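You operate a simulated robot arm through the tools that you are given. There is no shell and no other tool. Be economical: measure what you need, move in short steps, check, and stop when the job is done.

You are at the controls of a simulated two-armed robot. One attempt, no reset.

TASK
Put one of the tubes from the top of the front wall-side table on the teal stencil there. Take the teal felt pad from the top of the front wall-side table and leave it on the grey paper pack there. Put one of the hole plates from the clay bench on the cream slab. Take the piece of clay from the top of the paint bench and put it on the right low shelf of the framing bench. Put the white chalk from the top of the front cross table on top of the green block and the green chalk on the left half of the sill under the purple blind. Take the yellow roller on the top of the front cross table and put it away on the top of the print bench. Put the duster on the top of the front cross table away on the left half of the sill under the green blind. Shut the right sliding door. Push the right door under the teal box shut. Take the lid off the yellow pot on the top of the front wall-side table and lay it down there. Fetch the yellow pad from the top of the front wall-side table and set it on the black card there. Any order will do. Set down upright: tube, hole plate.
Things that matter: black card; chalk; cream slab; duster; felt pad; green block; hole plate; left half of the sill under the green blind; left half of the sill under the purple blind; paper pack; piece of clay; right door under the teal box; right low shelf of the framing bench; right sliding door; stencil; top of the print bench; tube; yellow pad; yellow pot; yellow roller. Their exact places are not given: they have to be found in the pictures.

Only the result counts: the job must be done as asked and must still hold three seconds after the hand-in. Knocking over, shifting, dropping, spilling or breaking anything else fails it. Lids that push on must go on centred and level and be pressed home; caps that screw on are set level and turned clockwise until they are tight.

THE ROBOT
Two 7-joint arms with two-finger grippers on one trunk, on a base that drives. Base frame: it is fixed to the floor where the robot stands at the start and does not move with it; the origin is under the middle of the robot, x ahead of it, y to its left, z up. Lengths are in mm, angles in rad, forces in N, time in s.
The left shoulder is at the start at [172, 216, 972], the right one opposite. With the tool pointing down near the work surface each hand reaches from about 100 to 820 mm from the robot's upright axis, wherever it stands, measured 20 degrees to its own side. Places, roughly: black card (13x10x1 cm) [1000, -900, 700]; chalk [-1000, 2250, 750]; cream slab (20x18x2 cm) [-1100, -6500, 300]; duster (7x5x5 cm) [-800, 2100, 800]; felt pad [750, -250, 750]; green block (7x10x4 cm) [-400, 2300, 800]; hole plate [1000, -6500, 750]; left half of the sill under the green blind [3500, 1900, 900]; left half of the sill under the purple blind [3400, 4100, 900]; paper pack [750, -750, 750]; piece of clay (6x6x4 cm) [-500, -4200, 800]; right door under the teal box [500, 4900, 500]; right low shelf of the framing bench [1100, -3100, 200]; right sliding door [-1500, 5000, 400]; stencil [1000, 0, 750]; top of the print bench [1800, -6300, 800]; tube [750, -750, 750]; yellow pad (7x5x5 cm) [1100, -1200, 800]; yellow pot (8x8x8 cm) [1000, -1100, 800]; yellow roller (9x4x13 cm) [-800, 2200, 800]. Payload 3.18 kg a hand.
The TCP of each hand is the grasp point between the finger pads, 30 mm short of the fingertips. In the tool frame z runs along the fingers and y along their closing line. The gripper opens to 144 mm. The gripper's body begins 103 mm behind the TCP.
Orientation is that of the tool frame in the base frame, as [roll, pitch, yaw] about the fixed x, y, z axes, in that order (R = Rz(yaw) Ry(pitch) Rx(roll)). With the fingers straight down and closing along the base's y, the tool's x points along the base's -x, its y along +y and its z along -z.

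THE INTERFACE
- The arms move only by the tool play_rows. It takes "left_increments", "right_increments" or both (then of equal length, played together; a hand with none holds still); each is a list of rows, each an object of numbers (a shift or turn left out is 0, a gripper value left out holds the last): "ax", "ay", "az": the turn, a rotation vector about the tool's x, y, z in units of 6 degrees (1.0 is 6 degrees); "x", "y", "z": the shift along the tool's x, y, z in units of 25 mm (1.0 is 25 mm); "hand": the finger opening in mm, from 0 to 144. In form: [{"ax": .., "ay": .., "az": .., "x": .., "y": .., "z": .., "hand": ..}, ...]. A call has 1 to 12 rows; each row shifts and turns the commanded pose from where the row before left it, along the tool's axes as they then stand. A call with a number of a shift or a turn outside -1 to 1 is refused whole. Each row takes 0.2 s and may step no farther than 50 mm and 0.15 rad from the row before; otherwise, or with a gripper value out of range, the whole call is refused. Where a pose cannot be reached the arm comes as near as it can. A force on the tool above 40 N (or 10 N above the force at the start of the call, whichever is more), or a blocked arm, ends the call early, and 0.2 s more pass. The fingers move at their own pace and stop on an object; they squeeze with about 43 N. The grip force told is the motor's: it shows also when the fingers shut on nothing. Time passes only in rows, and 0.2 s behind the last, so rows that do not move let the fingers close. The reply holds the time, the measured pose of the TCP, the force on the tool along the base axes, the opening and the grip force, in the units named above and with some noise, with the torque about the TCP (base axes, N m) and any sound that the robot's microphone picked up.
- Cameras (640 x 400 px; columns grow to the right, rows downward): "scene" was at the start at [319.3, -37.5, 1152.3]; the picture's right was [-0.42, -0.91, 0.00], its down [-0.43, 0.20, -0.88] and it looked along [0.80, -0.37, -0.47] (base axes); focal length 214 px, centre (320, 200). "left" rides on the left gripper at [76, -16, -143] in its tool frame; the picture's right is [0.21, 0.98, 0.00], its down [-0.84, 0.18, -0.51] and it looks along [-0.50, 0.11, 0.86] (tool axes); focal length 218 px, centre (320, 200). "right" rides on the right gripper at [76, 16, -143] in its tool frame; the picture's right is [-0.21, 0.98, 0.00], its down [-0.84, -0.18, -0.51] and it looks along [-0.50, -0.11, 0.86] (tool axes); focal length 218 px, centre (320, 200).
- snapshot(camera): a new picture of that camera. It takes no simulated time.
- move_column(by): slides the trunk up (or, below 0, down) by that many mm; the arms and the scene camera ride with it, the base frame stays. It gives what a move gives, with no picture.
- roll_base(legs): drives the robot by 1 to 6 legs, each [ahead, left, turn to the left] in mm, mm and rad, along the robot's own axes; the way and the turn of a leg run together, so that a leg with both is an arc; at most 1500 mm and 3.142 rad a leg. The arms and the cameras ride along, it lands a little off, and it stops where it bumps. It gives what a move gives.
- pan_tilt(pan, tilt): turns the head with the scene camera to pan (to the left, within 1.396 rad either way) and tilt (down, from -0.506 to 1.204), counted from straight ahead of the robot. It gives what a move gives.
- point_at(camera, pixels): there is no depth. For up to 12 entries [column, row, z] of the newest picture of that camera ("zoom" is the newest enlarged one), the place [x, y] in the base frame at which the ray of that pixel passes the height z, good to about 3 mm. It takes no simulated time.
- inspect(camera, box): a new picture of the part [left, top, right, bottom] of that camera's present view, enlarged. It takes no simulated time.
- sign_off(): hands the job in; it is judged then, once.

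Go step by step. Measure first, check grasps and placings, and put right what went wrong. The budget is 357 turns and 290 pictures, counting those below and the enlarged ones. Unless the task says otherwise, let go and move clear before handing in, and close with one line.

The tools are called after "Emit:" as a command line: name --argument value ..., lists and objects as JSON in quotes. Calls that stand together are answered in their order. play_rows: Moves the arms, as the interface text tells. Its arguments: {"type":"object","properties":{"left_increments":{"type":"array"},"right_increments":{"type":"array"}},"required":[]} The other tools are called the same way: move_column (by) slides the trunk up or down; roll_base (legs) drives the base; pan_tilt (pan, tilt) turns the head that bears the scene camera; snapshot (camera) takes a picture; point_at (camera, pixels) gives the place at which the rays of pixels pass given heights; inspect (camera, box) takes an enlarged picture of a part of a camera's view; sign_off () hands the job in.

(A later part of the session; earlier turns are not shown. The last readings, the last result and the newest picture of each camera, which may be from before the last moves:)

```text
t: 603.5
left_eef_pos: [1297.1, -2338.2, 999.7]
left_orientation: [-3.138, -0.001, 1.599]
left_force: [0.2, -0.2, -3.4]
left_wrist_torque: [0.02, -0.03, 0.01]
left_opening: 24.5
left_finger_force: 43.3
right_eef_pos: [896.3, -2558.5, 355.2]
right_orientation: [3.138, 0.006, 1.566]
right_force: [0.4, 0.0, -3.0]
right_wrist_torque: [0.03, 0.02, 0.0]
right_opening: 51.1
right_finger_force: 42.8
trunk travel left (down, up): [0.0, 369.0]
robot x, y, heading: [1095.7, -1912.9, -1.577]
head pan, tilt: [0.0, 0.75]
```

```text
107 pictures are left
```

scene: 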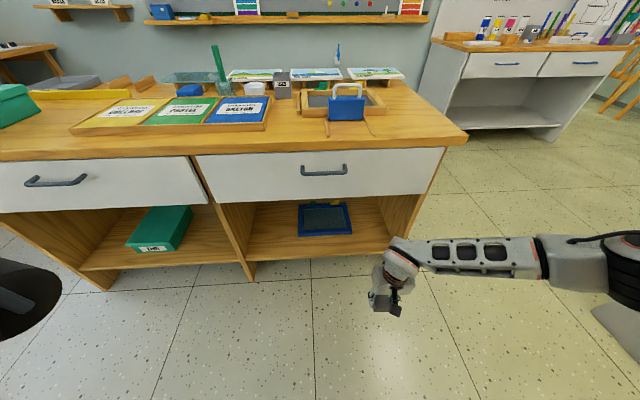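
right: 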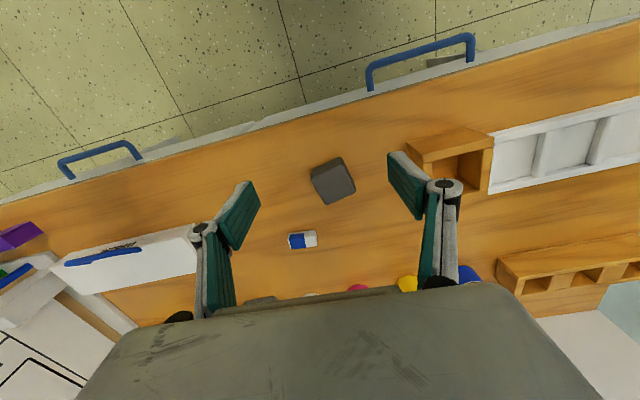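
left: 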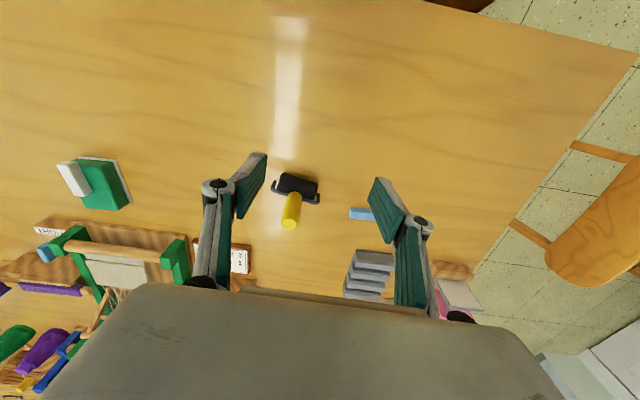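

Tool-down reaches z 355 easily. Now lower a bit and tilt here.

Emit:
play_rows --right_increments '[{"z": 0.8}, {"ay": -1}, {"ay": -1}, {"ay": -1}, {"ay": -1}, {"ay": -1}, {"ay": -1}, {"ay": -1}, {"ay": -1}, {"ay": -1}]'

Emit:
snapshot --camera "scene"

Emit:
snapshot --camera "right"

```text
t: 605.7
left_eef_pos: [1298.2, -2337.5, 1000.1]
left_orientation: [-3.135, -0.001, 1.6]
left_force: [-0.1, 0.3, -2.8]
left_wrist_torque: [0.0, -0.01, -0.01]
left_opening: 24.6
left_finger_force: 42.6
right_eef_pos: [898.1, -2559.2, 337.3]
right_orientation: [3.138, 0.371, 1.567]
right_force: [0.8, -1.0, -1.4]
right_wrist_torque: [0.03, 0.02, 0.03]
right_opening: 51.1
right_finger_force: 42.8
right hand out of reach, approached as far as the arm can: row 5, 6, 7, 8, 9, 10
trunk travel left (down, up): [0.0, 369.0]
robot x, y, heading: [1095.1, -1905.8, -1.575]
head pan, tilt: [0.0, 0.75]
```

```text
106 pictures are left
```

scene: 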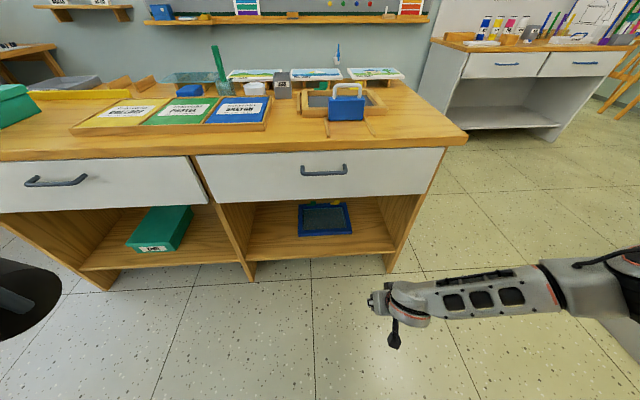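

```text
105 pictures are left
```

right: 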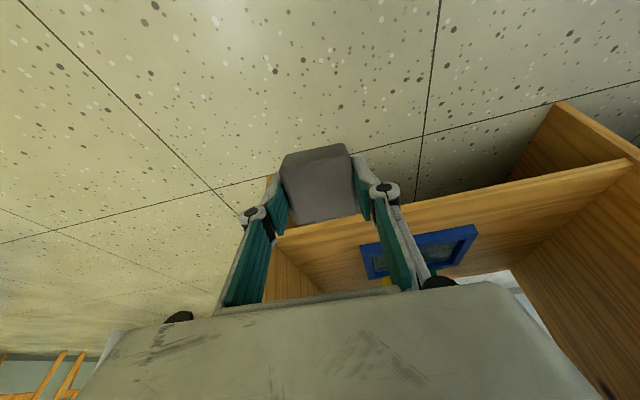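

Tilt limit is 21°, which suffices if I come in turned: heading −1.95 so the forearm clears the side panel. Turn and move to the pre-entry spot.

Emit:
roll_base --legs '[[0, 0, -0.375], [68, 363, 0]]'

Emit:
pan_tilt --pan -0.3 --tilt 0.9

Emit:
snapshot --camera "scene"

Emit:
snapshot --camera "right"

```text
t: 610.6
left_eef_pos: [1438.5, -2582.6, 1000.8]
left_orientation: [-3.136, 0.0, 1.218]
left_force: [0.7, -0.3, -2.2]
left_wrist_torque: [-0.03, -0.03, 0.0]
left_opening: 24.5
left_finger_force: 43.2
right_eef_pos: [983.6, -2638.8, 336.1]
right_orientation: [3.138, 0.371, 1.192]
right_force: [-0.5, -0.5, -1.9]
right_wrist_torque: [0.01, 0.01, -0.02]
right_opening: 51.2
right_finger_force: 43.4
trunk travel left (down, up): [0.0, 369.0]
robot x, y, heading: [1407.7, -2107.0, -1.954]
head pan, tilt: [0.0, 0.75]
```

```text
t: 611.4
left_eef_pos: [1437.6, -2581.6, 1000.7]
left_orientation: [-3.136, 0.001, 1.22]
left_force: [0.2, 0.8, -3.2]
left_wrist_torque: [0.0, -0.04, 0.01]
left_opening: 24.5
left_finger_force: 42.9
right_eef_pos: [983.1, -2638.7, 336.8]
right_orientation: [3.137, 0.372, 1.189]
right_force: [0.3, 1.1, -1.5]
right_wrist_torque: [-0.02, 0.01, 0.0]
right_opening: 51.3
right_finger_force: 42.8
trunk travel left (down, up): [0.0, 369.0]
robot x, y, heading: [1406.3, -2107.4, -1.955]
head pan, tilt: [-0.3, 0.901]
```

```text
104 pictures are left
```

scene: 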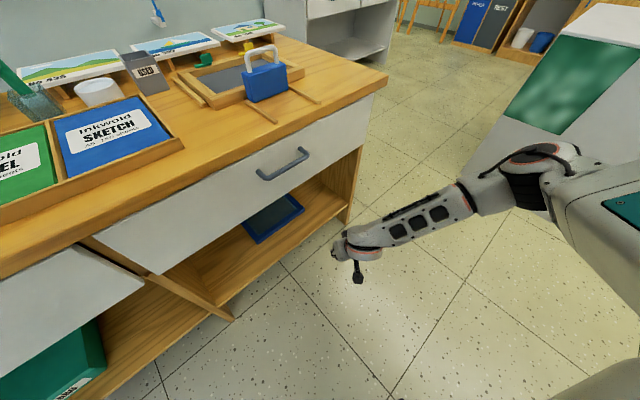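

```text
103 pictures are left
```

right: 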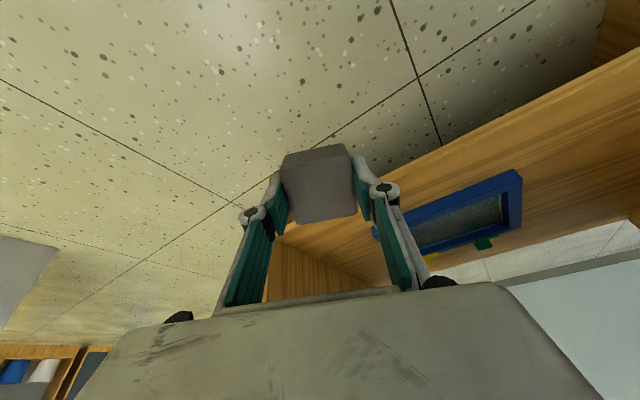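

Emit:
point_at --camera "scene" --pixels '[[258, 243, 215], [304, 210, 215], [243, 235, 215], [345, 206, 210], [232, 294, 210], [300, 238, 210], [345, 222, 0], [350, 195, 400]]'

Emit:
point_at --camera "right" --pixels '[[500, 118, 210], [400, 178, 210], [372, 230, 215], [520, 172, 215], [520, 215, 215], [272, 262, 210]]'

Emit:
inspect --camera "scene" --box '[180, 130, 400, 310]'

```text
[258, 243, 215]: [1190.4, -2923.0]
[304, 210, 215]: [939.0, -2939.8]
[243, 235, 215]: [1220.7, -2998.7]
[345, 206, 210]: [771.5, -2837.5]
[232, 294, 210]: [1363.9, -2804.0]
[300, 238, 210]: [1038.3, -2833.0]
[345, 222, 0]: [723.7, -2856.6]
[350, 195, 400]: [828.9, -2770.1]
```

```text
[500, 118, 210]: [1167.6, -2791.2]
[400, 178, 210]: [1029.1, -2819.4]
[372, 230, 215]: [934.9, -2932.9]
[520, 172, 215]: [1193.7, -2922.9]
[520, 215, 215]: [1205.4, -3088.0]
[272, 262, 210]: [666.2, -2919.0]
```

```text
2.22 times, centred on (290, 220) of scene
```

zoom: 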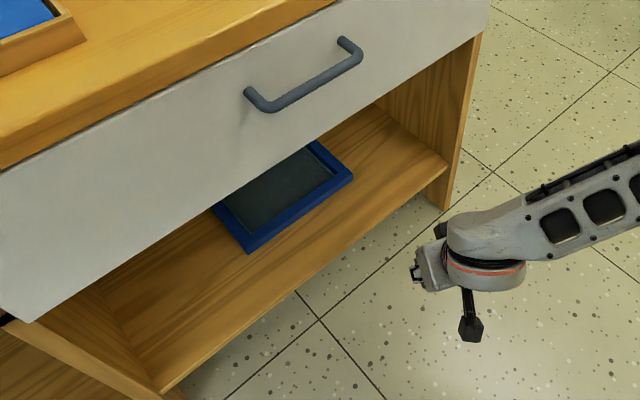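

Emit:
point_at --camera "zoom" --pixels '[[490, 212, 400], [490, 212, 500], [490, 212, 550], [490, 212, 600], [460, 225, 550], [480, 285, 450], [420, 250, 450], [425, 290, 400]]'

```text
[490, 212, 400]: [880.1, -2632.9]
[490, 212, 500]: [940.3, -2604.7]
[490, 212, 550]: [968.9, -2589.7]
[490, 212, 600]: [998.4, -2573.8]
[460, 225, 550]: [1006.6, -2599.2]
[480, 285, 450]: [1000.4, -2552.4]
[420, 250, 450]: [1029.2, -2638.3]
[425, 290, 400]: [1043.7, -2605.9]
```

Emit:
play_rows --right_increments '[{"x": 0.33, "z": 0.85}, {"x": 0.33, "z": 0.85}, {"x": 0.33, "z": 0.85}]'

Emit:
roll_base --legs '[[150, -20, 0]]'

Emit:
snapshot --camera "right"

Emit:
inspect --camera "scene" --box '[180, 130, 400, 310]'

```text
t: 612.2
left_eef_pos: [1438.1, -2581.9, 1000.5]
left_orientation: [-3.135, 0.0, 1.22]
left_force: [-0.1, 0.0, -2.2]
left_wrist_torque: [0.01, 0.0, 0.0]
left_opening: 24.6
left_finger_force: 42.4
right_eef_pos: [984.5, -2640.9, 268.6]
right_orientation: [3.139, 0.372, 1.189]
right_force: [0.7, -0.5, -1.9]
right_wrist_torque: [0.0, 0.0, 0.01]
right_opening: 51.2
right_finger_force: 42.8
trunk travel left (down, up): [0.0, 369.0]
robot x, y, heading: [1412.9, -2108.8, -1.952]
head pan, tilt: [-0.3, 0.901]
```

```text
t: 613.5
left_eef_pos: [1364.1, -2711.3, 1000.6]
left_orientation: [-3.135, -0.003, 1.22]
left_force: [-0.5, -0.5, -2.6]
left_wrist_torque: [0.02, -0.02, 0.01]
left_opening: 24.3
left_finger_force: 43.5
right_eef_pos: [909.7, -2768.7, 269.7]
right_orientation: [3.138, 0.371, 1.19]
right_force: [-0.3, -1.2, -2.1]
right_wrist_torque: [0.01, -0.02, -0.03]
right_opening: 51.2
right_finger_force: 43.4
trunk travel left (down, up): [0.0, 369.0]
robot x, y, heading: [1335.0, -2238.1, -1.955]
head pan, tilt: [-0.3, 0.901]
```

```text
101 pictures are left
```

right: 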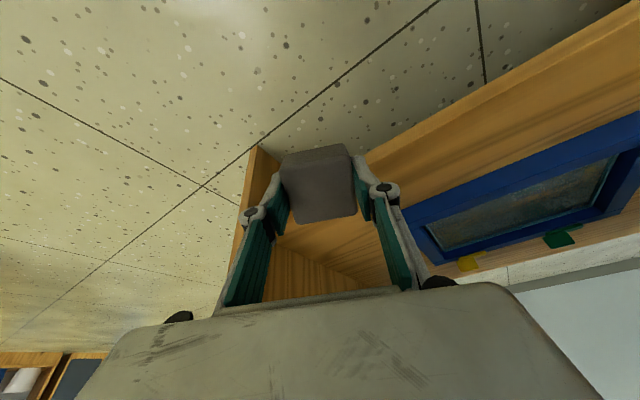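

```text
2.22 times, centred on (290, 220) of scene
```

zoom: 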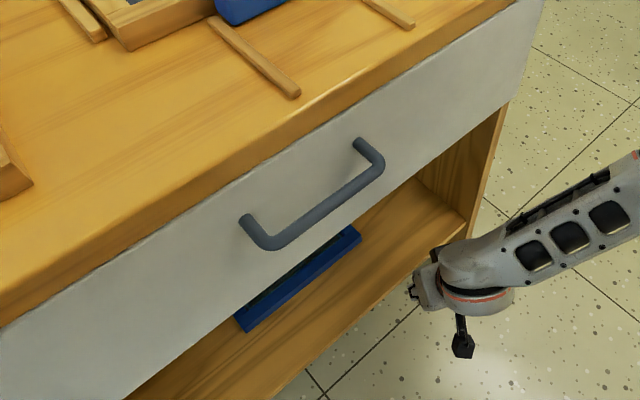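

Emit:
roll_base --legs '[[60, 10, 0]]'

Emit:
snapshot --camera "right"

Emit:
inspect --camera "scene" --box '[220, 130, 440, 310]'

```text
t: 614.5
left_eef_pos: [1350.5, -2771.6, 1000.2]
left_orientation: [-3.135, 0.0, 1.219]
left_force: [0.0, 1.4, -3.0]
left_wrist_torque: [0.02, 0.01, 0.02]
left_opening: 24.2
left_finger_force: 43.2
right_eef_pos: [895.3, -2827.7, 267.9]
right_orientation: [3.138, 0.371, 1.189]
right_force: [0.1, 0.5, -1.3]
right_wrist_torque: [-0.02, 0.01, 0.0]
right_opening: 51.3
right_finger_force: 43.6
trunk travel left (down, up): [0.0, 369.0]
robot x, y, heading: [1320.7, -2297.0, -1.954]
head pan, tilt: [-0.3, 0.901]
```

```text
99 pictures are left
```

right: 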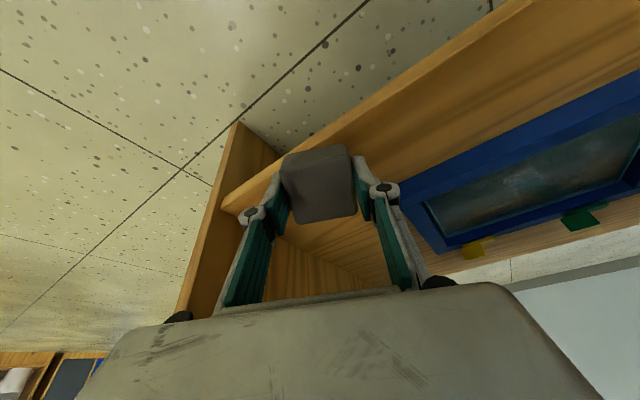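

```text
2.22 times, centred on (330, 220) of scene
```

zoom: 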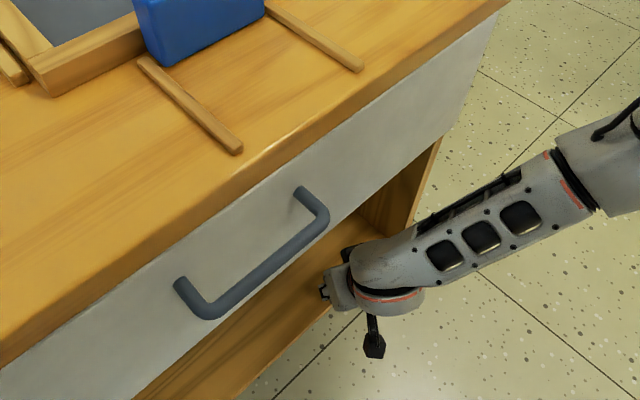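

Emit:
roll_base --legs '[[35, 0, 0]]'

Emit:
snapshot --camera "right"

Emit:
inspect --camera "scene" --box '[220, 130, 440, 310]'

```text
t: 615.4
left_eef_pos: [1337.6, -2804.4, 1000.1]
left_orientation: [-3.137, -0.001, 1.219]
left_force: [0.3, 0.5, -3.0]
left_wrist_torque: [0.04, 0.01, -0.04]
left_opening: 24.4
left_finger_force: 43.2
right_eef_pos: [883.0, -2860.9, 268.3]
right_orientation: [3.137, 0.37, 1.189]
right_force: [-0.1, -0.5, -2.4]
right_wrist_torque: [0.02, 0.02, 0.01]
right_opening: 51.2
right_finger_force: 43.5
trunk travel left (down, up): [0.0, 369.0]
robot x, y, heading: [1307.9, -2327.3, -1.955]
head pan, tilt: [-0.3, 0.901]
```

```text
97 pictures are left
```

right: 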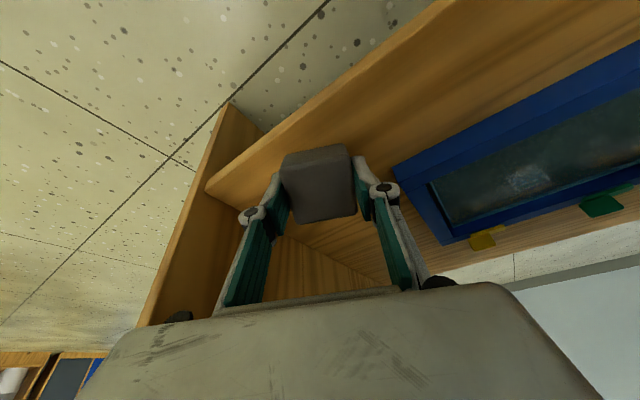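

```text
2.22 times, centred on (330, 220) of scene
```

zoom: 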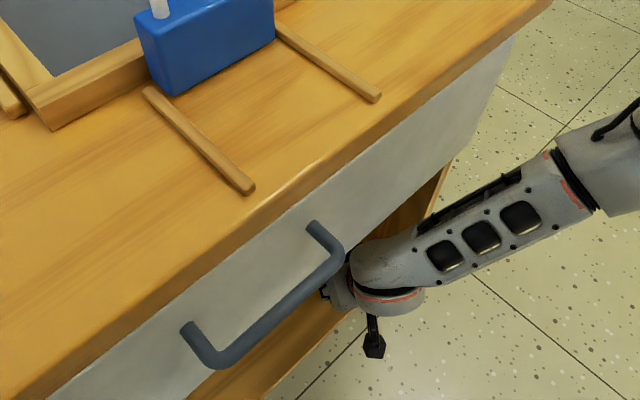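

Clay is inside over the shelf, no contact. Lower gently.

Emit:
play_rows --right_increments '[{"x": 0.07, "z": 0.19}, {"x": 0.04, "z": 0.09}]'

Emit:
play_rows --right_increments '[{"x": 0.04, "z": 0.09}, {"x": 0.04, "z": 0.09}]'

Emit:
play_rows --right_increments '[{"x": 0.04, "z": 0.09}, {"x": 0.04, "z": 0.09}]'

```text
t: 616.0
left_eef_pos: [1338.1, -2803.8, 1000.7]
left_orientation: [-3.137, 0.0, 1.221]
left_force: [-0.2, 1.0, -2.9]
left_wrist_torque: [0.02, -0.01, 0.03]
left_opening: 24.2
left_finger_force: 42.6
right_eef_pos: [884.3, -2860.4, 260.4]
right_orientation: [3.139, 0.373, 1.188]
right_force: [-0.1, 0.8, -1.7]
right_wrist_torque: [-0.01, 0.03, 0.0]
right_opening: 51.3
right_finger_force: 43.0
trunk travel left (down, up): [0.0, 369.0]
robot x, y, heading: [1310.4, -2331.3, -1.952]
head pan, tilt: [-0.3, 0.901]
```

```text
t: 616.6
left_eef_pos: [1339.4, -2803.7, 999.8]
left_orientation: [-3.137, -0.001, 1.22]
left_force: [0.0, 0.1, -2.3]
left_wrist_torque: [0.0, 0.02, -0.02]
left_opening: 24.6
left_finger_force: 43.4
right_eef_pos: [882.8, -2860.7, 256.4]
right_orientation: [3.137, 0.37, 1.189]
right_force: [-0.1, -0.4, -1.8]
right_wrist_torque: [-0.01, -0.01, 0.01]
right_opening: 51.2
right_finger_force: 43.2
trunk travel left (down, up): [0.0, 369.0]
robot x, y, heading: [1306.0, -2325.5, -1.961]
head pan, tilt: [-0.3, 0.901]
```

```text
t: 617.2
left_eef_pos: [1337.8, -2803.9, 1000.8]
left_orientation: [-3.136, 0.0, 1.221]
left_force: [-0.6, -0.1, -3.3]
left_wrist_torque: [0.04, 0.01, 0.0]
left_opening: 24.6
left_finger_force: 43.4
right_eef_pos: [883.8, -2859.4, 251.0]
right_orientation: [3.14, 0.373, 1.191]
right_force: [-0.2, 0.2, -1.2]
right_wrist_torque: [-0.01, -0.01, -0.01]
right_opening: 51.3
right_finger_force: 43.2
trunk travel left (down, up): [0.0, 369.0]
robot x, y, heading: [1309.0, -2330.9, -1.957]
head pan, tilt: [-0.3, 0.901]
```

Emit:
play_rows --right_increments '[{"x": 0.07, "z": 0.19}, {"x": 0.07, "z": 0.19}]'

Emit:
play_rows --right_increments '[{"x": 0.07, "z": 0.19}, {"x": 0.07, "z": 0.19}]'

Emit:
snapshot --camera "right"

```text
t: 617.8
left_eef_pos: [1337.1, -2803.7, 1000.1]
left_orientation: [-3.136, 0.001, 1.219]
left_force: [0.8, 0.4, -2.6]
left_wrist_torque: [-0.02, 0.01, 0.01]
left_opening: 24.4
left_finger_force: 42.9
right_eef_pos: [882.9, -2859.2, 242.1]
right_orientation: [3.136, 0.37, 1.188]
right_force: [-0.8, 0.5, -1.4]
right_wrist_torque: [0.02, 0.01, 0.0]
right_opening: 51.1
right_finger_force: 42.7
trunk travel left (down, up): [0.0, 369.0]
robot x, y, heading: [1310.5, -2328.9, -1.959]
head pan, tilt: [-0.3, 0.901]
```

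```text
t: 618.4
left_eef_pos: [1339.2, -2801.8, 1002.5]
left_orientation: [-3.135, 0.002, 1.219]
left_force: [0.5, 0.5, -1.2]
left_wrist_torque: [0.02, -0.01, -0.01]
left_opening: 24.5
left_finger_force: 42.6
right_eef_pos: [883.2, -2862.8, 234.6]
right_orientation: [3.137, 0.38, 1.186]
right_force: [-1.1, 5.7, 29.6]
right_wrist_torque: [0.54, -0.14, 0.01]
right_opening: 51.5
right_finger_force: 42.8
trunk travel left (down, up): [0.0, 369.0]
robot x, y, heading: [1309.7, -2329.7, -1.96]
head pan, tilt: [-0.3, 0.901]
```

```text
95 pictures are left
```

right: 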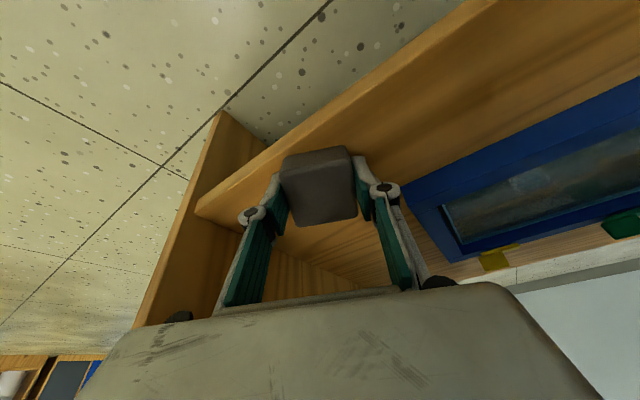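

Emit:
play_rows --right_increments '[{"x": -0.04, "z": -0.1}, {"hand": 58}, {"hand": 75}, {}, {}]'

Emit:
play_rows --right_increments '[{"x": -0.1, "z": -0.27}, {"x": -0.1, "z": -0.27}, {"x": -0.1, "z": -0.27}, {"x": -0.1, "z": -0.27}, {"x": -0.1, "z": -0.27}]'

Emit:
snapshot --camera "right"

```text
t: 619.6
left_eef_pos: [1336.6, -2803.7, 999.7]
left_orientation: [-3.136, 0.002, 1.221]
left_force: [0.3, 0.3, -2.3]
left_wrist_torque: [-0.03, -0.01, -0.02]
left_opening: 24.6
left_finger_force: 43.5
right_eef_pos: [884.3, -2860.0, 234.1]
right_orientation: [3.137, 0.371, 1.189]
right_force: [0.4, 0.0, 0.1]
right_wrist_torque: [0.03, -0.01, 0.01]
right_opening: 75.0
right_finger_force: 0.1
trunk travel left (down, up): [0.0, 369.0]
robot x, y, heading: [1306.4, -2329.4, -1.959]
head pan, tilt: [-0.3, 0.901]
```

```text
t: 620.8
left_eef_pos: [1337.4, -2803.4, 1001.0]
left_orientation: [-3.136, -0.001, 1.22]
left_force: [0.2, -0.4, -2.6]
left_wrist_torque: [0.0, -0.01, -0.04]
left_opening: 24.3
left_finger_force: 43.3
right_eef_pos: [882.2, -2860.2, 270.1]
right_orientation: [3.138, 0.374, 1.189]
right_force: [-0.7, -0.2, 0.3]
right_wrist_torque: [0.01, 0.01, -0.01]
right_opening: 75.3
right_finger_force: 0.1
trunk travel left (down, up): [0.0, 369.0]
robot x, y, heading: [1307.6, -2326.9, -1.957]
head pan, tilt: [-0.3, 0.901]
```

```text
94 pictures are left
```

right: 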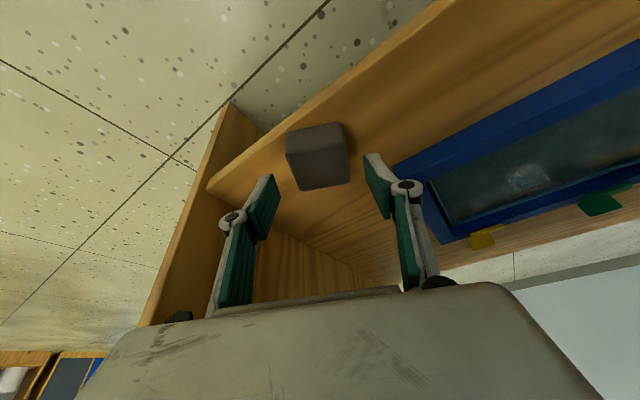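

Clay rests on the shelf. Back straight out.

Emit:
roll_base --legs '[[-300, 0, 0]]'

Emit:
snapshot --camera "right"

Emit:
play_rows --right_increments '[{"ay": 1}, {"ay": 1}, {"ay": 1}, {"ay": 0.5}, {"z": -1}, {"z": -1}, {"z": -1}, {"z": -1}, {"z": -1}, {"z": -1}, {"z": -1}, {"z": -1}]'

Emit:
play_rows --right_increments '[{"z": -1}, {"z": -1}, {"z": -1}, {"z": -1}, {"z": -1}, {"z": -1}, {"z": -1}, {"z": -1}, {"z": -1}, {"z": -1}, {"z": -1}, {"z": -1}]'

Emit:
play_rows --right_increments '[{"z": -1}, {"z": -1}, {"z": -1}, {"z": -1}, {"z": -1}, {"z": -1}]'

Emit:
move_column --by 65

```text
t: 622.8
left_eef_pos: [1449.0, -2527.9, 1000.1]
left_orientation: [-3.137, 0.0, 1.217]
left_force: [0.3, -0.1, -3.4]
left_wrist_torque: [-0.01, 0.04, -0.03]
left_opening: 24.3
left_finger_force: 43.4
right_eef_pos: [994.2, -2584.1, 270.0]
right_orientation: [3.138, 0.371, 1.186]
right_force: [-1.0, 0.4, 0.4]
right_wrist_torque: [0.02, -0.01, -0.03]
right_opening: 74.9
right_finger_force: 0.0
trunk travel left (down, up): [0.0, 369.0]
robot x, y, heading: [1421.0, -2055.1, -1.959]
head pan, tilt: [-0.3, 0.901]
```

```text
93 pictures are left
```

right: 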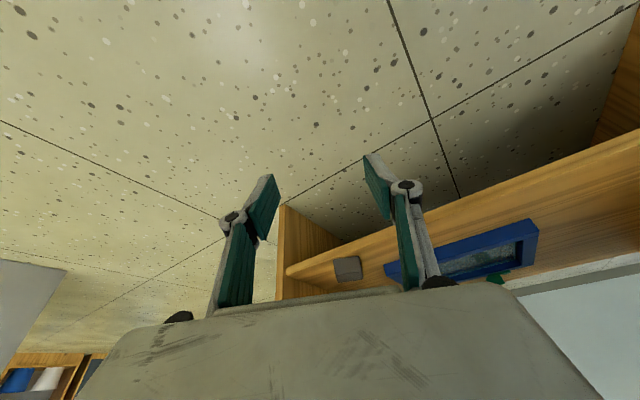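

```text
t: 625.4
left_eef_pos: [1449.4, -2527.9, 1001.0]
left_orientation: [-3.137, -0.001, 1.216]
left_force: [0.0, 0.1, -2.7]
left_wrist_torque: [-0.02, 0.02, -0.01]
left_opening: 24.5
left_finger_force: 43.4
right_eef_pos: [994.4, -2583.5, 471.2]
right_orientation: [3.138, 0.006, 1.186]
right_force: [0.2, -0.3, 1.0]
right_wrist_torque: [0.0, -0.03, -0.01]
right_opening: 74.9
right_finger_force: 0.0
trunk travel left (down, up): [0.0, 369.0]
robot x, y, heading: [1421.8, -2054.4, -1.959]
head pan, tilt: [-0.3, 0.901]
```

```text
t: 628.0
left_eef_pos: [1449.2, -2527.5, 1000.2]
left_orientation: [-3.137, -0.001, 1.218]
left_force: [0.3, 0.6, -1.6]
left_wrist_torque: [-0.04, -0.02, -0.02]
left_opening: 24.6
left_finger_force: 43.1
right_eef_pos: [994.1, -2580.7, 771.7]
right_orientation: [3.138, 0.006, 1.189]
right_force: [0.6, -0.4, 0.2]
right_wrist_torque: [-0.02, 0.03, -0.01]
right_opening: 75.2
right_finger_force: 0.0
trunk travel left (down, up): [0.0, 369.0]
robot x, y, heading: [1420.1, -2054.1, -1.956]
head pan, tilt: [-0.3, 0.901]
```

```text
t: 629.4
left_eef_pos: [1449.2, -2528.0, 999.9]
left_orientation: [-3.138, 0.0, 1.219]
left_force: [-0.2, 0.4, -2.5]
left_wrist_torque: [-0.02, 0.01, 0.01]
left_opening: 24.3
left_finger_force: 43.2
right_eef_pos: [993.7, -2578.4, 918.8]
right_orientation: [3.137, 0.004, 1.189]
right_force: [-0.3, -0.6, -0.2]
right_wrist_torque: [0.01, 0.01, 0.03]
right_opening: 75.3
right_finger_force: 0.0
trunk travel left (down, up): [0.0, 369.0]
robot x, y, heading: [1416.6, -2050.8, -1.957]
head pan, tilt: [-0.3, 0.901]
```

```text
t: 630.4
left_eef_pos: [1448.4, -2530.4, 1063.6]
left_orientation: [-3.137, -0.006, 1.217]
left_force: [-0.3, -0.5, -3.3]
left_wrist_torque: [0.07, -0.03, 0.01]
left_opening: 24.5
left_finger_force: 42.8
right_eef_pos: [993.2, -2582.1, 982.3]
right_orientation: [3.138, -0.001, 1.189]
right_force: [-0.1, -0.2, -0.7]
right_wrist_torque: [0.08, -0.01, -0.01]
right_opening: 75.1
right_finger_force: 0.0
trunk travel left (down, up): [-65.0, 304.0]
robot x, y, heading: [1417.3, -2054.5, -1.957]
head pan, tilt: [-0.3, 0.901]
```

Clay is placed. Now drive to the passage west of the chalkboard partition.

Emit:
roll_base --legs '[[0, 0, 0.386], [0, -1267, 0], [1150, 0, 0], [0, -950, 0], [0, -950, 0]]'

Emit:
pan_tilt --pan 0.0 --tilt 0.3

Emit:
snapshot --camera "scene"

```text
t: 665.0
left_eef_pos: [-1549.6, -3613.5, 1064.5]
left_orientation: [-3.136, -0.001, 1.6]
left_force: [0.2, -1.2, -2.0]
left_wrist_torque: [0.0, 0.0, 0.01]
left_opening: 24.3
left_finger_force: 42.8
right_eef_pos: [-1952.4, -3832.1, 984.3]
right_orientation: [3.138, 0.005, 1.57]
right_force: [-0.8, -0.3, -0.2]
right_wrist_torque: [0.0, -0.01, 0.02]
right_opening: 75.1
right_finger_force: 0.0
trunk travel left (down, up): [-65.0, 304.0]
robot x, y, heading: [-1753.9, -3184.5, -1.58]
head pan, tilt: [-0.3, 0.901]
```

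```text
t: 666.0
left_eef_pos: [-1548.2, -3614.5, 1065.8]
left_orientation: [-3.137, 0.001, 1.599]
left_force: [1.4, 0.5, -3.2]
left_wrist_torque: [0.0, 0.01, -0.01]
left_opening: 24.4
left_finger_force: 42.9
right_eef_pos: [-1952.1, -3831.0, 984.3]
right_orientation: [3.139, 0.006, 1.568]
right_force: [0.0, 0.4, 0.1]
right_wrist_torque: [0.02, -0.01, 0.0]
right_opening: 74.8
right_finger_force: 0.1
trunk travel left (down, up): [-65.0, 304.0]
robot x, y, heading: [-1752.5, -3184.4, -1.577]
head pan, tilt: [0.0, 0.3]
```

```text
92 pictures are left
```

scene: 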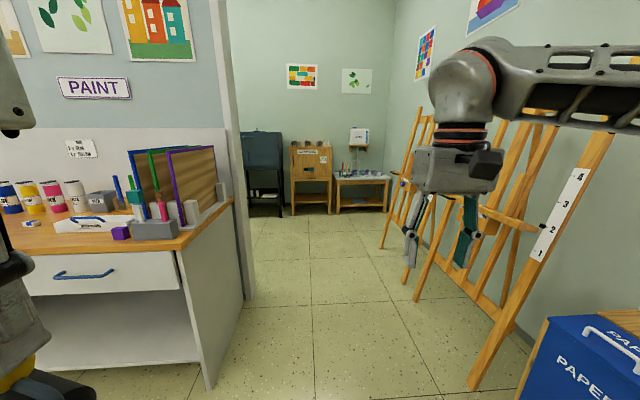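

Emit:
point_at --camera "scene" --pixels '[[252, 297, 0], [415, 298, 0], [470, 388, 0], [383, 246, 0], [205, 388, 0], [250, 215, 0], [330, 212, 0], [515, 395, 0]]'

```text
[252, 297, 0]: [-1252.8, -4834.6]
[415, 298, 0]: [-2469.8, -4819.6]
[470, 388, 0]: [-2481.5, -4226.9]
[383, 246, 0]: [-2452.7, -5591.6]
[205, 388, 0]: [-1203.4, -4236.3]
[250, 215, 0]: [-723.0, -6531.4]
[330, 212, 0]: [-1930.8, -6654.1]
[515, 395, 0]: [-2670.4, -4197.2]
```

Emit:
roll_base --legs '[[0, -100, 0], [1300, 0, 0], [900, 0, 0]]'

Emit:
pan_tilt --pan 0.7 --tilt 0.35

Emit:
snapshot --camera "scene"

```text
t: 678.0
left_eef_pos: [-1679.4, -5819.5, 1065.1]
left_orientation: [-3.137, -0.001, 1.591]
left_force: [0.5, 0.2, -2.4]
left_wrist_torque: [0.04, 0.03, 0.01]
left_opening: 24.7
left_finger_force: 43.4
right_eef_pos: [-2082.7, -6033.6, 985.3]
right_orientation: [3.139, 0.005, 1.562]
right_force: [0.1, -0.2, 0.4]
right_wrist_torque: [-0.01, 0.02, 0.01]
right_opening: 74.9
right_finger_force: 0.1
trunk travel left (down, up): [-65.0, 304.0]
robot x, y, heading: [-1880.0, -5387.6, -1.58]
head pan, tilt: [0.0, 0.3]
```

```text
t: 679.0
left_eef_pos: [-1679.4, -5819.9, 1065.4]
left_orientation: [-3.136, 0.001, 1.591]
left_force: [0.1, 0.6, -1.9]
left_wrist_torque: [0.0, 0.0, 0.02]
left_opening: 24.5
left_finger_force: 42.7
right_eef_pos: [-2084.1, -6033.0, 984.4]
right_orientation: [3.138, 0.004, 1.563]
right_force: [0.6, -0.1, -0.6]
right_wrist_torque: [0.01, -0.03, 0.0]
right_opening: 74.9
right_finger_force: 0.1
trunk travel left (down, up): [-65.0, 304.0]
robot x, y, heading: [-1877.2, -5386.9, -1.581]
head pan, tilt: [0.7, 0.351]
```

```text
91 pictures are left
```

scene: 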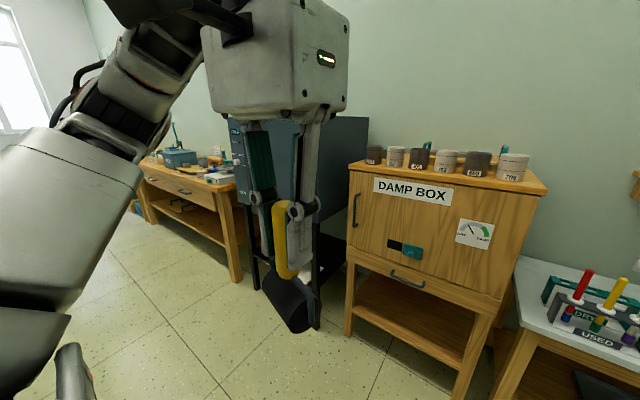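

Emit:
roll_base --legs '[[0, 800, 0]]'

Emit:
pan_tilt --pan -0.1 --tilt 0.55

Emit:
snapshot --camera "scene"

Emit:
pan_tilt --pan 0.9 --tilt 0.4

Emit:
snapshot --camera "scene"

```text
t: 686.5
left_eef_pos: [-875.2, -5827.4, 1065.1]
left_orientation: [-3.136, 0.001, 1.594]
left_force: [-0.8, -0.5, -2.5]
left_wrist_torque: [-0.02, 0.02, 0.04]
left_opening: 24.3
left_finger_force: 43.2
right_eef_pos: [-1278.9, -6044.6, 985.4]
right_orientation: [3.137, 0.005, 1.564]
right_force: [0.0, 0.7, 0.9]
right_wrist_torque: [-0.04, -0.02, 0.02]
right_opening: 74.7
right_finger_force: 0.0
trunk travel left (down, up): [-65.0, 304.0]
robot x, y, heading: [-1075.5, -5398.1, -1.583]
head pan, tilt: [0.7, 0.351]
```

```text
t: 687.6
left_eef_pos: [-873.6, -5829.5, 1064.0]
left_orientation: [-3.137, -0.001, 1.594]
left_force: [1.0, -0.6, -2.5]
left_wrist_torque: [-0.02, 0.02, -0.03]
left_opening: 24.4
left_finger_force: 43.1
right_eef_pos: [-1277.9, -6042.8, 985.5]
right_orientation: [3.138, 0.005, 1.564]
right_force: [-0.6, -0.6, 0.7]
right_wrist_torque: [-0.04, -0.01, -0.04]
right_opening: 75.0
right_finger_force: 0.0
trunk travel left (down, up): [-65.0, 304.0]
robot x, y, heading: [-1072.2, -5394.8, -1.587]
head pan, tilt: [-0.099, 0.55]
```

```text
90 pictures are left
```

scene: 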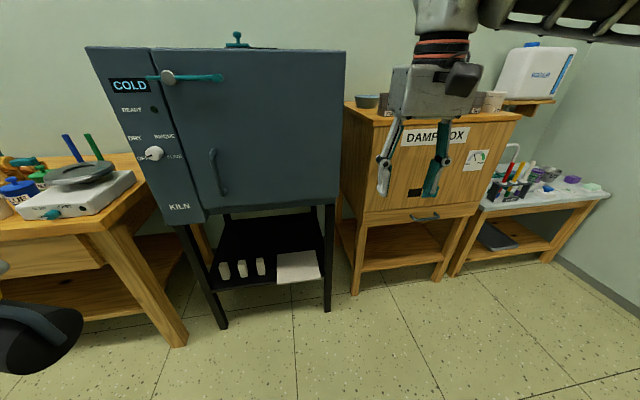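

```text
t: 688.9
left_eef_pos: [-875.2, -5828.1, 1065.4]
left_orientation: [-3.137, 0.001, 1.593]
left_force: [0.2, -0.4, -2.1]
left_wrist_torque: [-0.01, 0.0, 0.01]
left_opening: 24.4
left_finger_force: 43.4
right_eef_pos: [-1278.6, -6041.6, 984.7]
right_orientation: [3.138, 0.006, 1.564]
right_force: [0.7, 0.4, -0.6]
right_wrist_torque: [0.02, 0.01, 0.0]
right_opening: 74.9
right_finger_force: 0.1
trunk travel left (down, up): [-65.0, 304.0]
robot x, y, heading: [-1073.5, -5401.2, -1.581]
head pan, tilt: [0.901, 0.4]
```

```text
89 pictures are left
```

scene: 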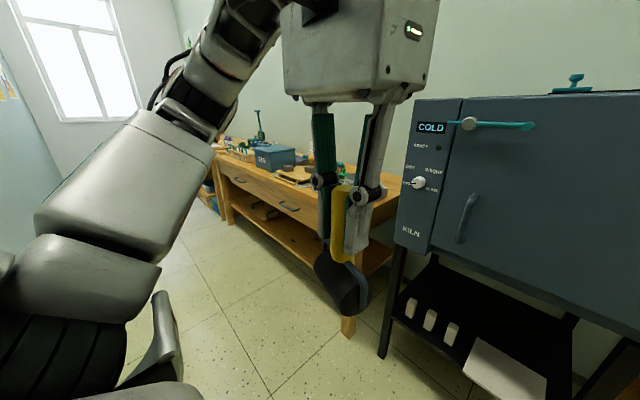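

Emit:
pan_tilt --pan 0.0 --tilt 0.6

Emit:
inspect --camera "scene" --box '[120, 170, 360, 340]'

Emit:
point_at --camera "zoom" --pixels '[[300, 200, 300], [300, 200, 350], [200, 360, 0], [470, 320, 0], [320, 240, 300]]'

```text
t: 690.1
left_eef_pos: [-874.4, -5829.1, 1065.8]
left_orientation: [-3.135, -0.001, 1.593]
left_force: [-0.1, -0.3, -2.8]
left_wrist_torque: [0.01, -0.01, 0.0]
left_opening: 24.6
left_finger_force: 43.0
right_eef_pos: [-1279.8, -6043.8, 986.0]
right_orientation: [3.138, 0.004, 1.563]
right_force: [0.4, -0.4, 0.2]
right_wrist_torque: [-0.03, 0.01, 0.01]
right_opening: 75.0
right_finger_force: 0.1
trunk travel left (down, up): [-65.0, 304.0]
robot x, y, heading: [-1077.5, -5399.3, -1.583]
head pan, tilt: [0.0, 0.6]
```

```text
2.35 times, centred on (240, 255) of scene
```

zoom: 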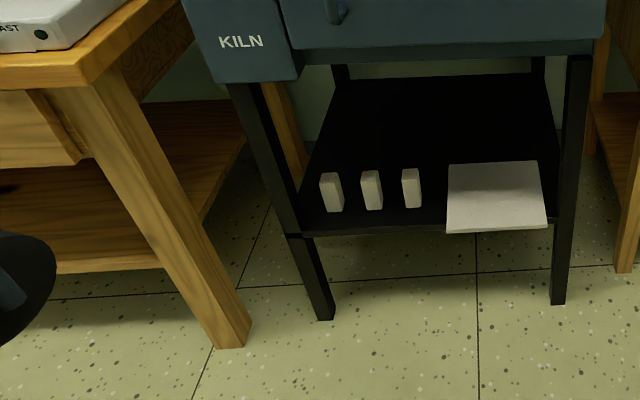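

```text
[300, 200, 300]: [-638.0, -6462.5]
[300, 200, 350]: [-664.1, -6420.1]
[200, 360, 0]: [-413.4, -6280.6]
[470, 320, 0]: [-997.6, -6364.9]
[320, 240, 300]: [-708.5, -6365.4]
```

Emit:
point_at --camera "zoom" --pixels '[[558, 303, 0], [323, 318, 0], [548, 230, 250], [548, 230, 300], [445, 232, 250], [445, 232, 300], [450, 165, 250], [450, 165, 300], [540, 162, 300], [575, 50, 650], [575, 50, 700], [300, 60, 650]]'

```text
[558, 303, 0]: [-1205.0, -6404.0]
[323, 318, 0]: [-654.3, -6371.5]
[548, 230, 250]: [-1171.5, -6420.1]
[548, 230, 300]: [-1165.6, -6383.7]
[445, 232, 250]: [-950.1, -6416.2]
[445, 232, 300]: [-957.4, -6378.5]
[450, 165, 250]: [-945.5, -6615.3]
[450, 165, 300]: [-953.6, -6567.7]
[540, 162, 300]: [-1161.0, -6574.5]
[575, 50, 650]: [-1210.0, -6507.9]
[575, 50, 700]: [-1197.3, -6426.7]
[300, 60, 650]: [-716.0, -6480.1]
```

The cream slab lies on the kiln stand's low shelf (top z≈285, centre ≈[-1062,-6480]). First go east to the print bench with the roller.

Emit:
roll_base --legs '[[0, 1300, 0.012], [0, 700, 0]]'

Emit:
pan_tilt --pan 0.3 --tilt 0.5

Emit:
snapshot --camera "scene"

```text
t: 707.9
left_eef_pos: [1136.1, -5821.6, 1064.9]
left_orientation: [-3.138, 0.001, 1.613]
left_force: [0.2, 0.9, -2.9]
left_wrist_torque: [-0.02, 0.02, -0.01]
left_opening: 24.5
left_finger_force: 42.4
right_eef_pos: [737.2, -6044.2, 984.7]
right_orientation: [3.137, 0.006, 1.584]
right_force: [-0.7, 0.5, 0.7]
right_wrist_torque: [0.02, -0.03, 0.0]
right_opening: 75.2
right_finger_force: 0.2
trunk travel left (down, up): [-65.0, 304.0]
robot x, y, heading: [930.4, -5394.1, -1.563]
head pan, tilt: [0.0, 0.6]
```

```text
t: 708.7
left_eef_pos: [1137.7, -5821.7, 1065.4]
left_orientation: [-3.135, 0.0, 1.613]
left_force: [-1.0, -0.4, -2.3]
left_wrist_torque: [0.0, -0.01, 0.06]
left_opening: 24.5
left_finger_force: 43.1
right_eef_pos: [736.9, -6044.6, 985.5]
right_orientation: [3.138, 0.005, 1.584]
right_force: [0.2, 0.5, 0.4]
right_wrist_torque: [0.01, 0.02, 0.02]
right_opening: 75.2
right_finger_force: 0.0
trunk travel left (down, up): [-65.0, 304.0]
robot x, y, heading: [931.0, -5394.0, -1.567]
head pan, tilt: [0.3, 0.499]
```

```text
87 pictures are left
```

scene: 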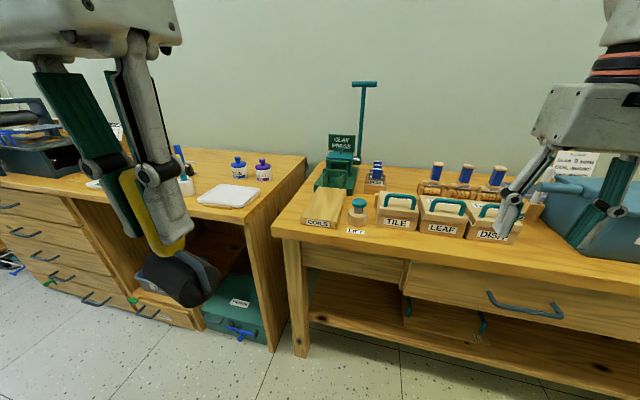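

Emit:
point_at --camera "scene" --pixels '[[270, 352, 0], [245, 225, 800], [245, 225, 850], [305, 157, 800], [228, 195, 820], [300, 357, 0], [275, 230, 800], [275, 230, 850], [150, 250, 820]]'

Emit:
inspect --camera "scene" --box '[280, 70, 540, 250]'

```text
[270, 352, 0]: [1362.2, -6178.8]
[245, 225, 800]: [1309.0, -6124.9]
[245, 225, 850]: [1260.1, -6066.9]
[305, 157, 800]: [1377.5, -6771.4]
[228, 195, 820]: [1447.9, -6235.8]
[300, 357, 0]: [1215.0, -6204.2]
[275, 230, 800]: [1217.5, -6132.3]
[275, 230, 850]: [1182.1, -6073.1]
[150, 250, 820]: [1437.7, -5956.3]
```

```text
2.22 times, centred on (410, 160) of scene
```

zoom: 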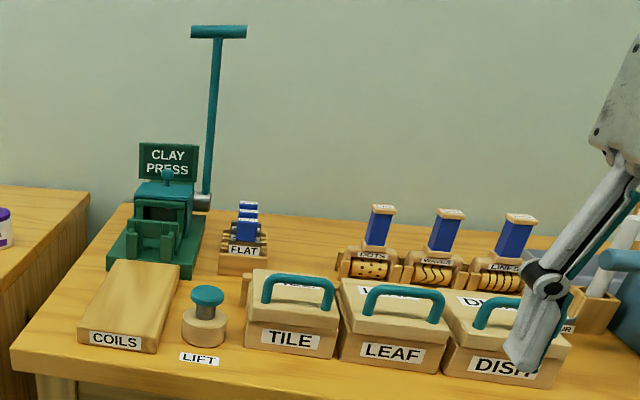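

Emit:
roll_base --legs '[[0, 300, 0], [230, 0, 0]]'

Emit:
pan_tilt --pan 0.35 --tilt 0.7

Emit:
snapshot --camera "scene"

Emit:
snapshot --camera "left"

```text
t: 713.3
left_eef_pos: [1441.7, -6047.7, 1065.2]
left_orientation: [-3.135, 0.0, 1.614]
left_force: [-0.4, -1.2, -2.8]
left_wrist_torque: [0.03, -0.04, 0.01]
left_opening: 24.5
left_finger_force: 42.8
right_eef_pos: [1040.5, -6270.8, 984.7]
right_orientation: [3.138, 0.004, 1.585]
right_force: [-0.1, -0.7, -0.7]
right_wrist_torque: [0.02, -0.03, 0.01]
right_opening: 75.1
right_finger_force: 0.1
trunk travel left (down, up): [-65.0, 304.0]
robot x, y, heading: [1232.1, -5619.4, -1.565]
head pan, tilt: [0.3, 0.499]
```

```text
t: 714.0
left_eef_pos: [1440.3, -6047.4, 1065.4]
left_orientation: [-3.137, 0.0, 1.615]
left_force: [0.3, -1.4, -2.8]
left_wrist_torque: [0.02, -0.01, -0.02]
left_opening: 24.5
left_finger_force: 43.1
right_eef_pos: [1041.9, -6271.1, 984.8]
right_orientation: [3.138, 0.004, 1.585]
right_force: [-0.2, -0.1, 0.7]
right_wrist_torque: [-0.01, -0.01, 0.03]
right_opening: 74.8
right_finger_force: 0.1
trunk travel left (down, up): [-65.0, 304.0]
robot x, y, heading: [1231.6, -5620.7, -1.563]
head pan, tilt: [0.351, 0.7]
```

```text
85 pictures are left
```

scene: 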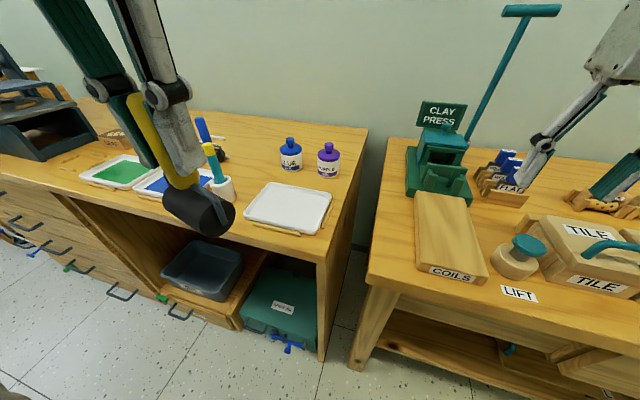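

```text
84 pictures are left
```

left: 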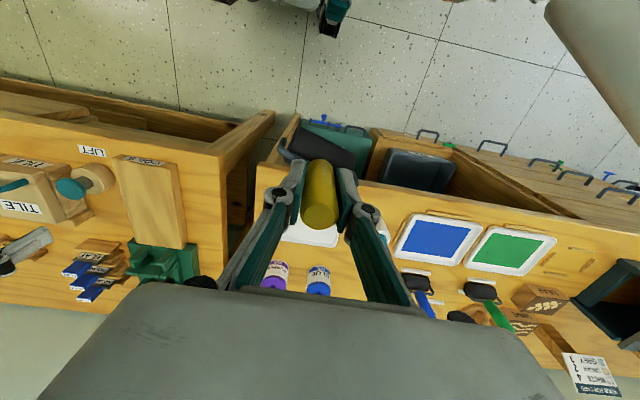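

Emit:
point_at --camera "scene" --pixels '[[250, 160, 765], [290, 170, 765], [262, 183, 765], [318, 232, 765], [225, 195, 765], [222, 157, 765], [328, 175, 765], [262, 142, 765], [318, 358, 0], [318, 262, 700], [330, 250, 765], [300, 130, 765]]'

Emit:
inspect --camera "scene" --box '[180, 100, 380, 260]'

```text
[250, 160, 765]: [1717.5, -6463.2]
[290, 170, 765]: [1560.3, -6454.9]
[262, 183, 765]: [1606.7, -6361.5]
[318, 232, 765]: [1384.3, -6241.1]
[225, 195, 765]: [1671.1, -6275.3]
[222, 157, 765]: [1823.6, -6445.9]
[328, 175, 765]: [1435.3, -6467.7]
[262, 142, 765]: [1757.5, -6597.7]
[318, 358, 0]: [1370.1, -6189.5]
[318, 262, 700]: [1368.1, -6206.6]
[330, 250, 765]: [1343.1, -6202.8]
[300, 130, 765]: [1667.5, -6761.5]
```

```text
2.50 times, centred on (280, 180) of scene
```

zoom: 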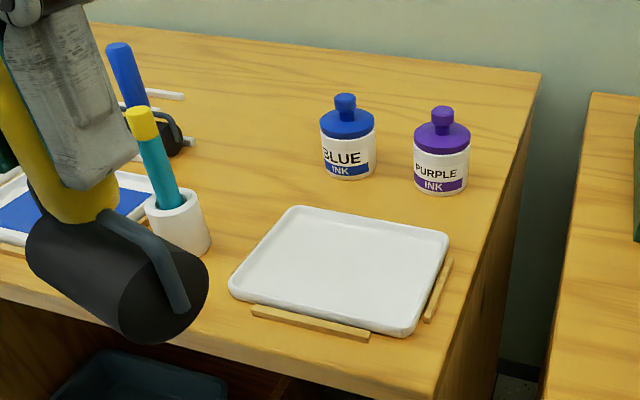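

Free spot on the print bench: ≈[1680,-6460], top z≈765. Raise trunk 80, pull the right hand back, and drive to [1464,-5735].

Emit:
play_rows --right_increments '[{"x": 1}, {"x": 1}, {"x": 1}, {"x": 1}, {"x": 1}, {"x": 1}, {"x": 1}]'

Emit:
move_column --by 80

Emit:
roll_base --legs '[[0, 232, 0], [115, 0, 0]]'

Emit:
pan_tilt --pan 0.2 --tilt 0.75

Emit:
snapshot --camera "scene"

Emit:
snapshot --camera "left"

```text
t: 715.6
left_eef_pos: [1441.1, -6046.8, 1066.2]
left_orientation: [-3.138, -0.001, 1.615]
left_force: [-0.5, -0.3, -2.7]
left_wrist_torque: [0.02, 0.0, 0.0]
left_opening: 24.5
left_finger_force: 43.0
right_eef_pos: [1038.7, -6095.4, 984.1]
right_orientation: [3.139, 0.005, 1.583]
right_force: [0.3, 0.8, 0.2]
right_wrist_torque: [-0.02, 0.03, 0.0]
right_opening: 75.2
right_finger_force: 0.0
trunk travel left (down, up): [-65.0, 304.0]
robot x, y, heading: [1234.7, -5622.7, -1.566]
head pan, tilt: [0.351, 0.7]
```

```text
t: 716.8
left_eef_pos: [1441.8, -6050.5, 1143.9]
left_orientation: [-3.139, -0.003, 1.614]
left_force: [0.7, -1.5, -3.3]
left_wrist_torque: [0.09, 0.06, -0.03]
left_opening: 24.5
left_finger_force: 42.3
right_eef_pos: [1038.8, -6099.0, 1061.4]
right_orientation: [3.138, 0.001, 1.584]
right_force: [0.0, -0.5, -0.2]
right_wrist_torque: [0.06, 0.02, -0.03]
right_opening: 75.0
right_finger_force: 0.0
trunk travel left (down, up): [-145.0, 224.0]
robot x, y, heading: [1226.7, -5625.8, -1.557]
head pan, tilt: [0.351, 0.7]
```

```text
t: 720.2
left_eef_pos: [1675.2, -6161.1, 1145.9]
left_orientation: [-3.135, 0.0, 1.614]
left_force: [-0.1, 0.2, -2.3]
left_wrist_torque: [0.06, -0.02, -0.04]
left_opening: 24.5
left_finger_force: 43.2
right_eef_pos: [1272.0, -6208.7, 1065.6]
right_orientation: [3.139, 0.005, 1.584]
right_force: [0.0, 0.1, 0.1]
right_wrist_torque: [0.02, -0.03, -0.02]
right_opening: 75.0
right_finger_force: 0.1
trunk travel left (down, up): [-145.0, 224.0]
robot x, y, heading: [1465.6, -5734.2, -1.56]
head pan, tilt: [0.351, 0.7]
```

```text
t: 721.0
left_eef_pos: [1674.4, -6160.4, 1144.1]
left_orientation: [-3.138, 0.0, 1.613]
left_force: [-0.2, 0.3, -2.2]
left_wrist_torque: [0.01, 0.0, 0.01]
left_opening: 24.8
left_finger_force: 42.6
right_eef_pos: [1271.3, -6208.7, 1063.7]
right_orientation: [3.138, 0.006, 1.583]
right_force: [0.4, 0.1, 0.5]
right_wrist_torque: [-0.02, 0.0, -0.03]
right_opening: 75.0
right_finger_force: 0.0
trunk travel left (down, up): [-145.0, 224.0]
robot x, y, heading: [1464.0, -5738.5, -1.564]
head pan, tilt: [0.201, 0.75]
```

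```text
82 pictures are left
```

scene: 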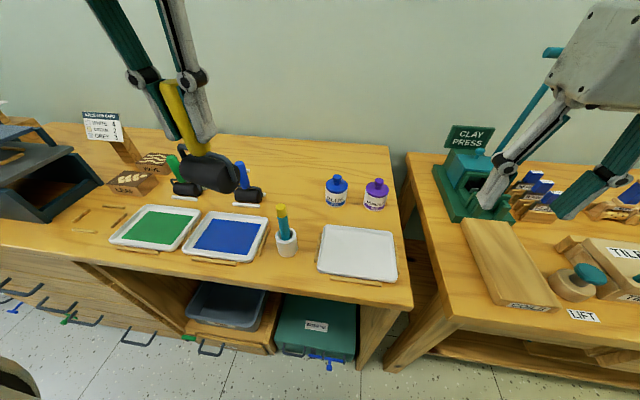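

```text
81 pictures are left
```

left: 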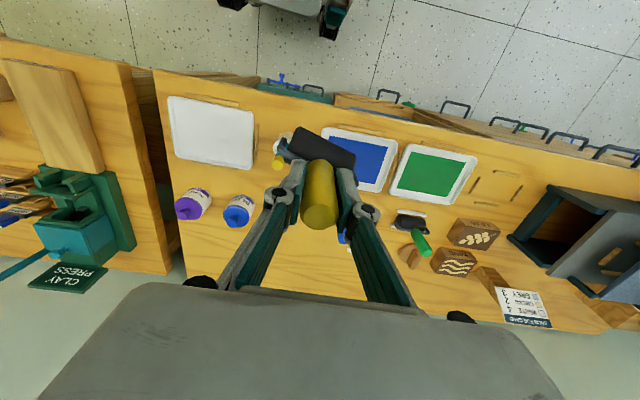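

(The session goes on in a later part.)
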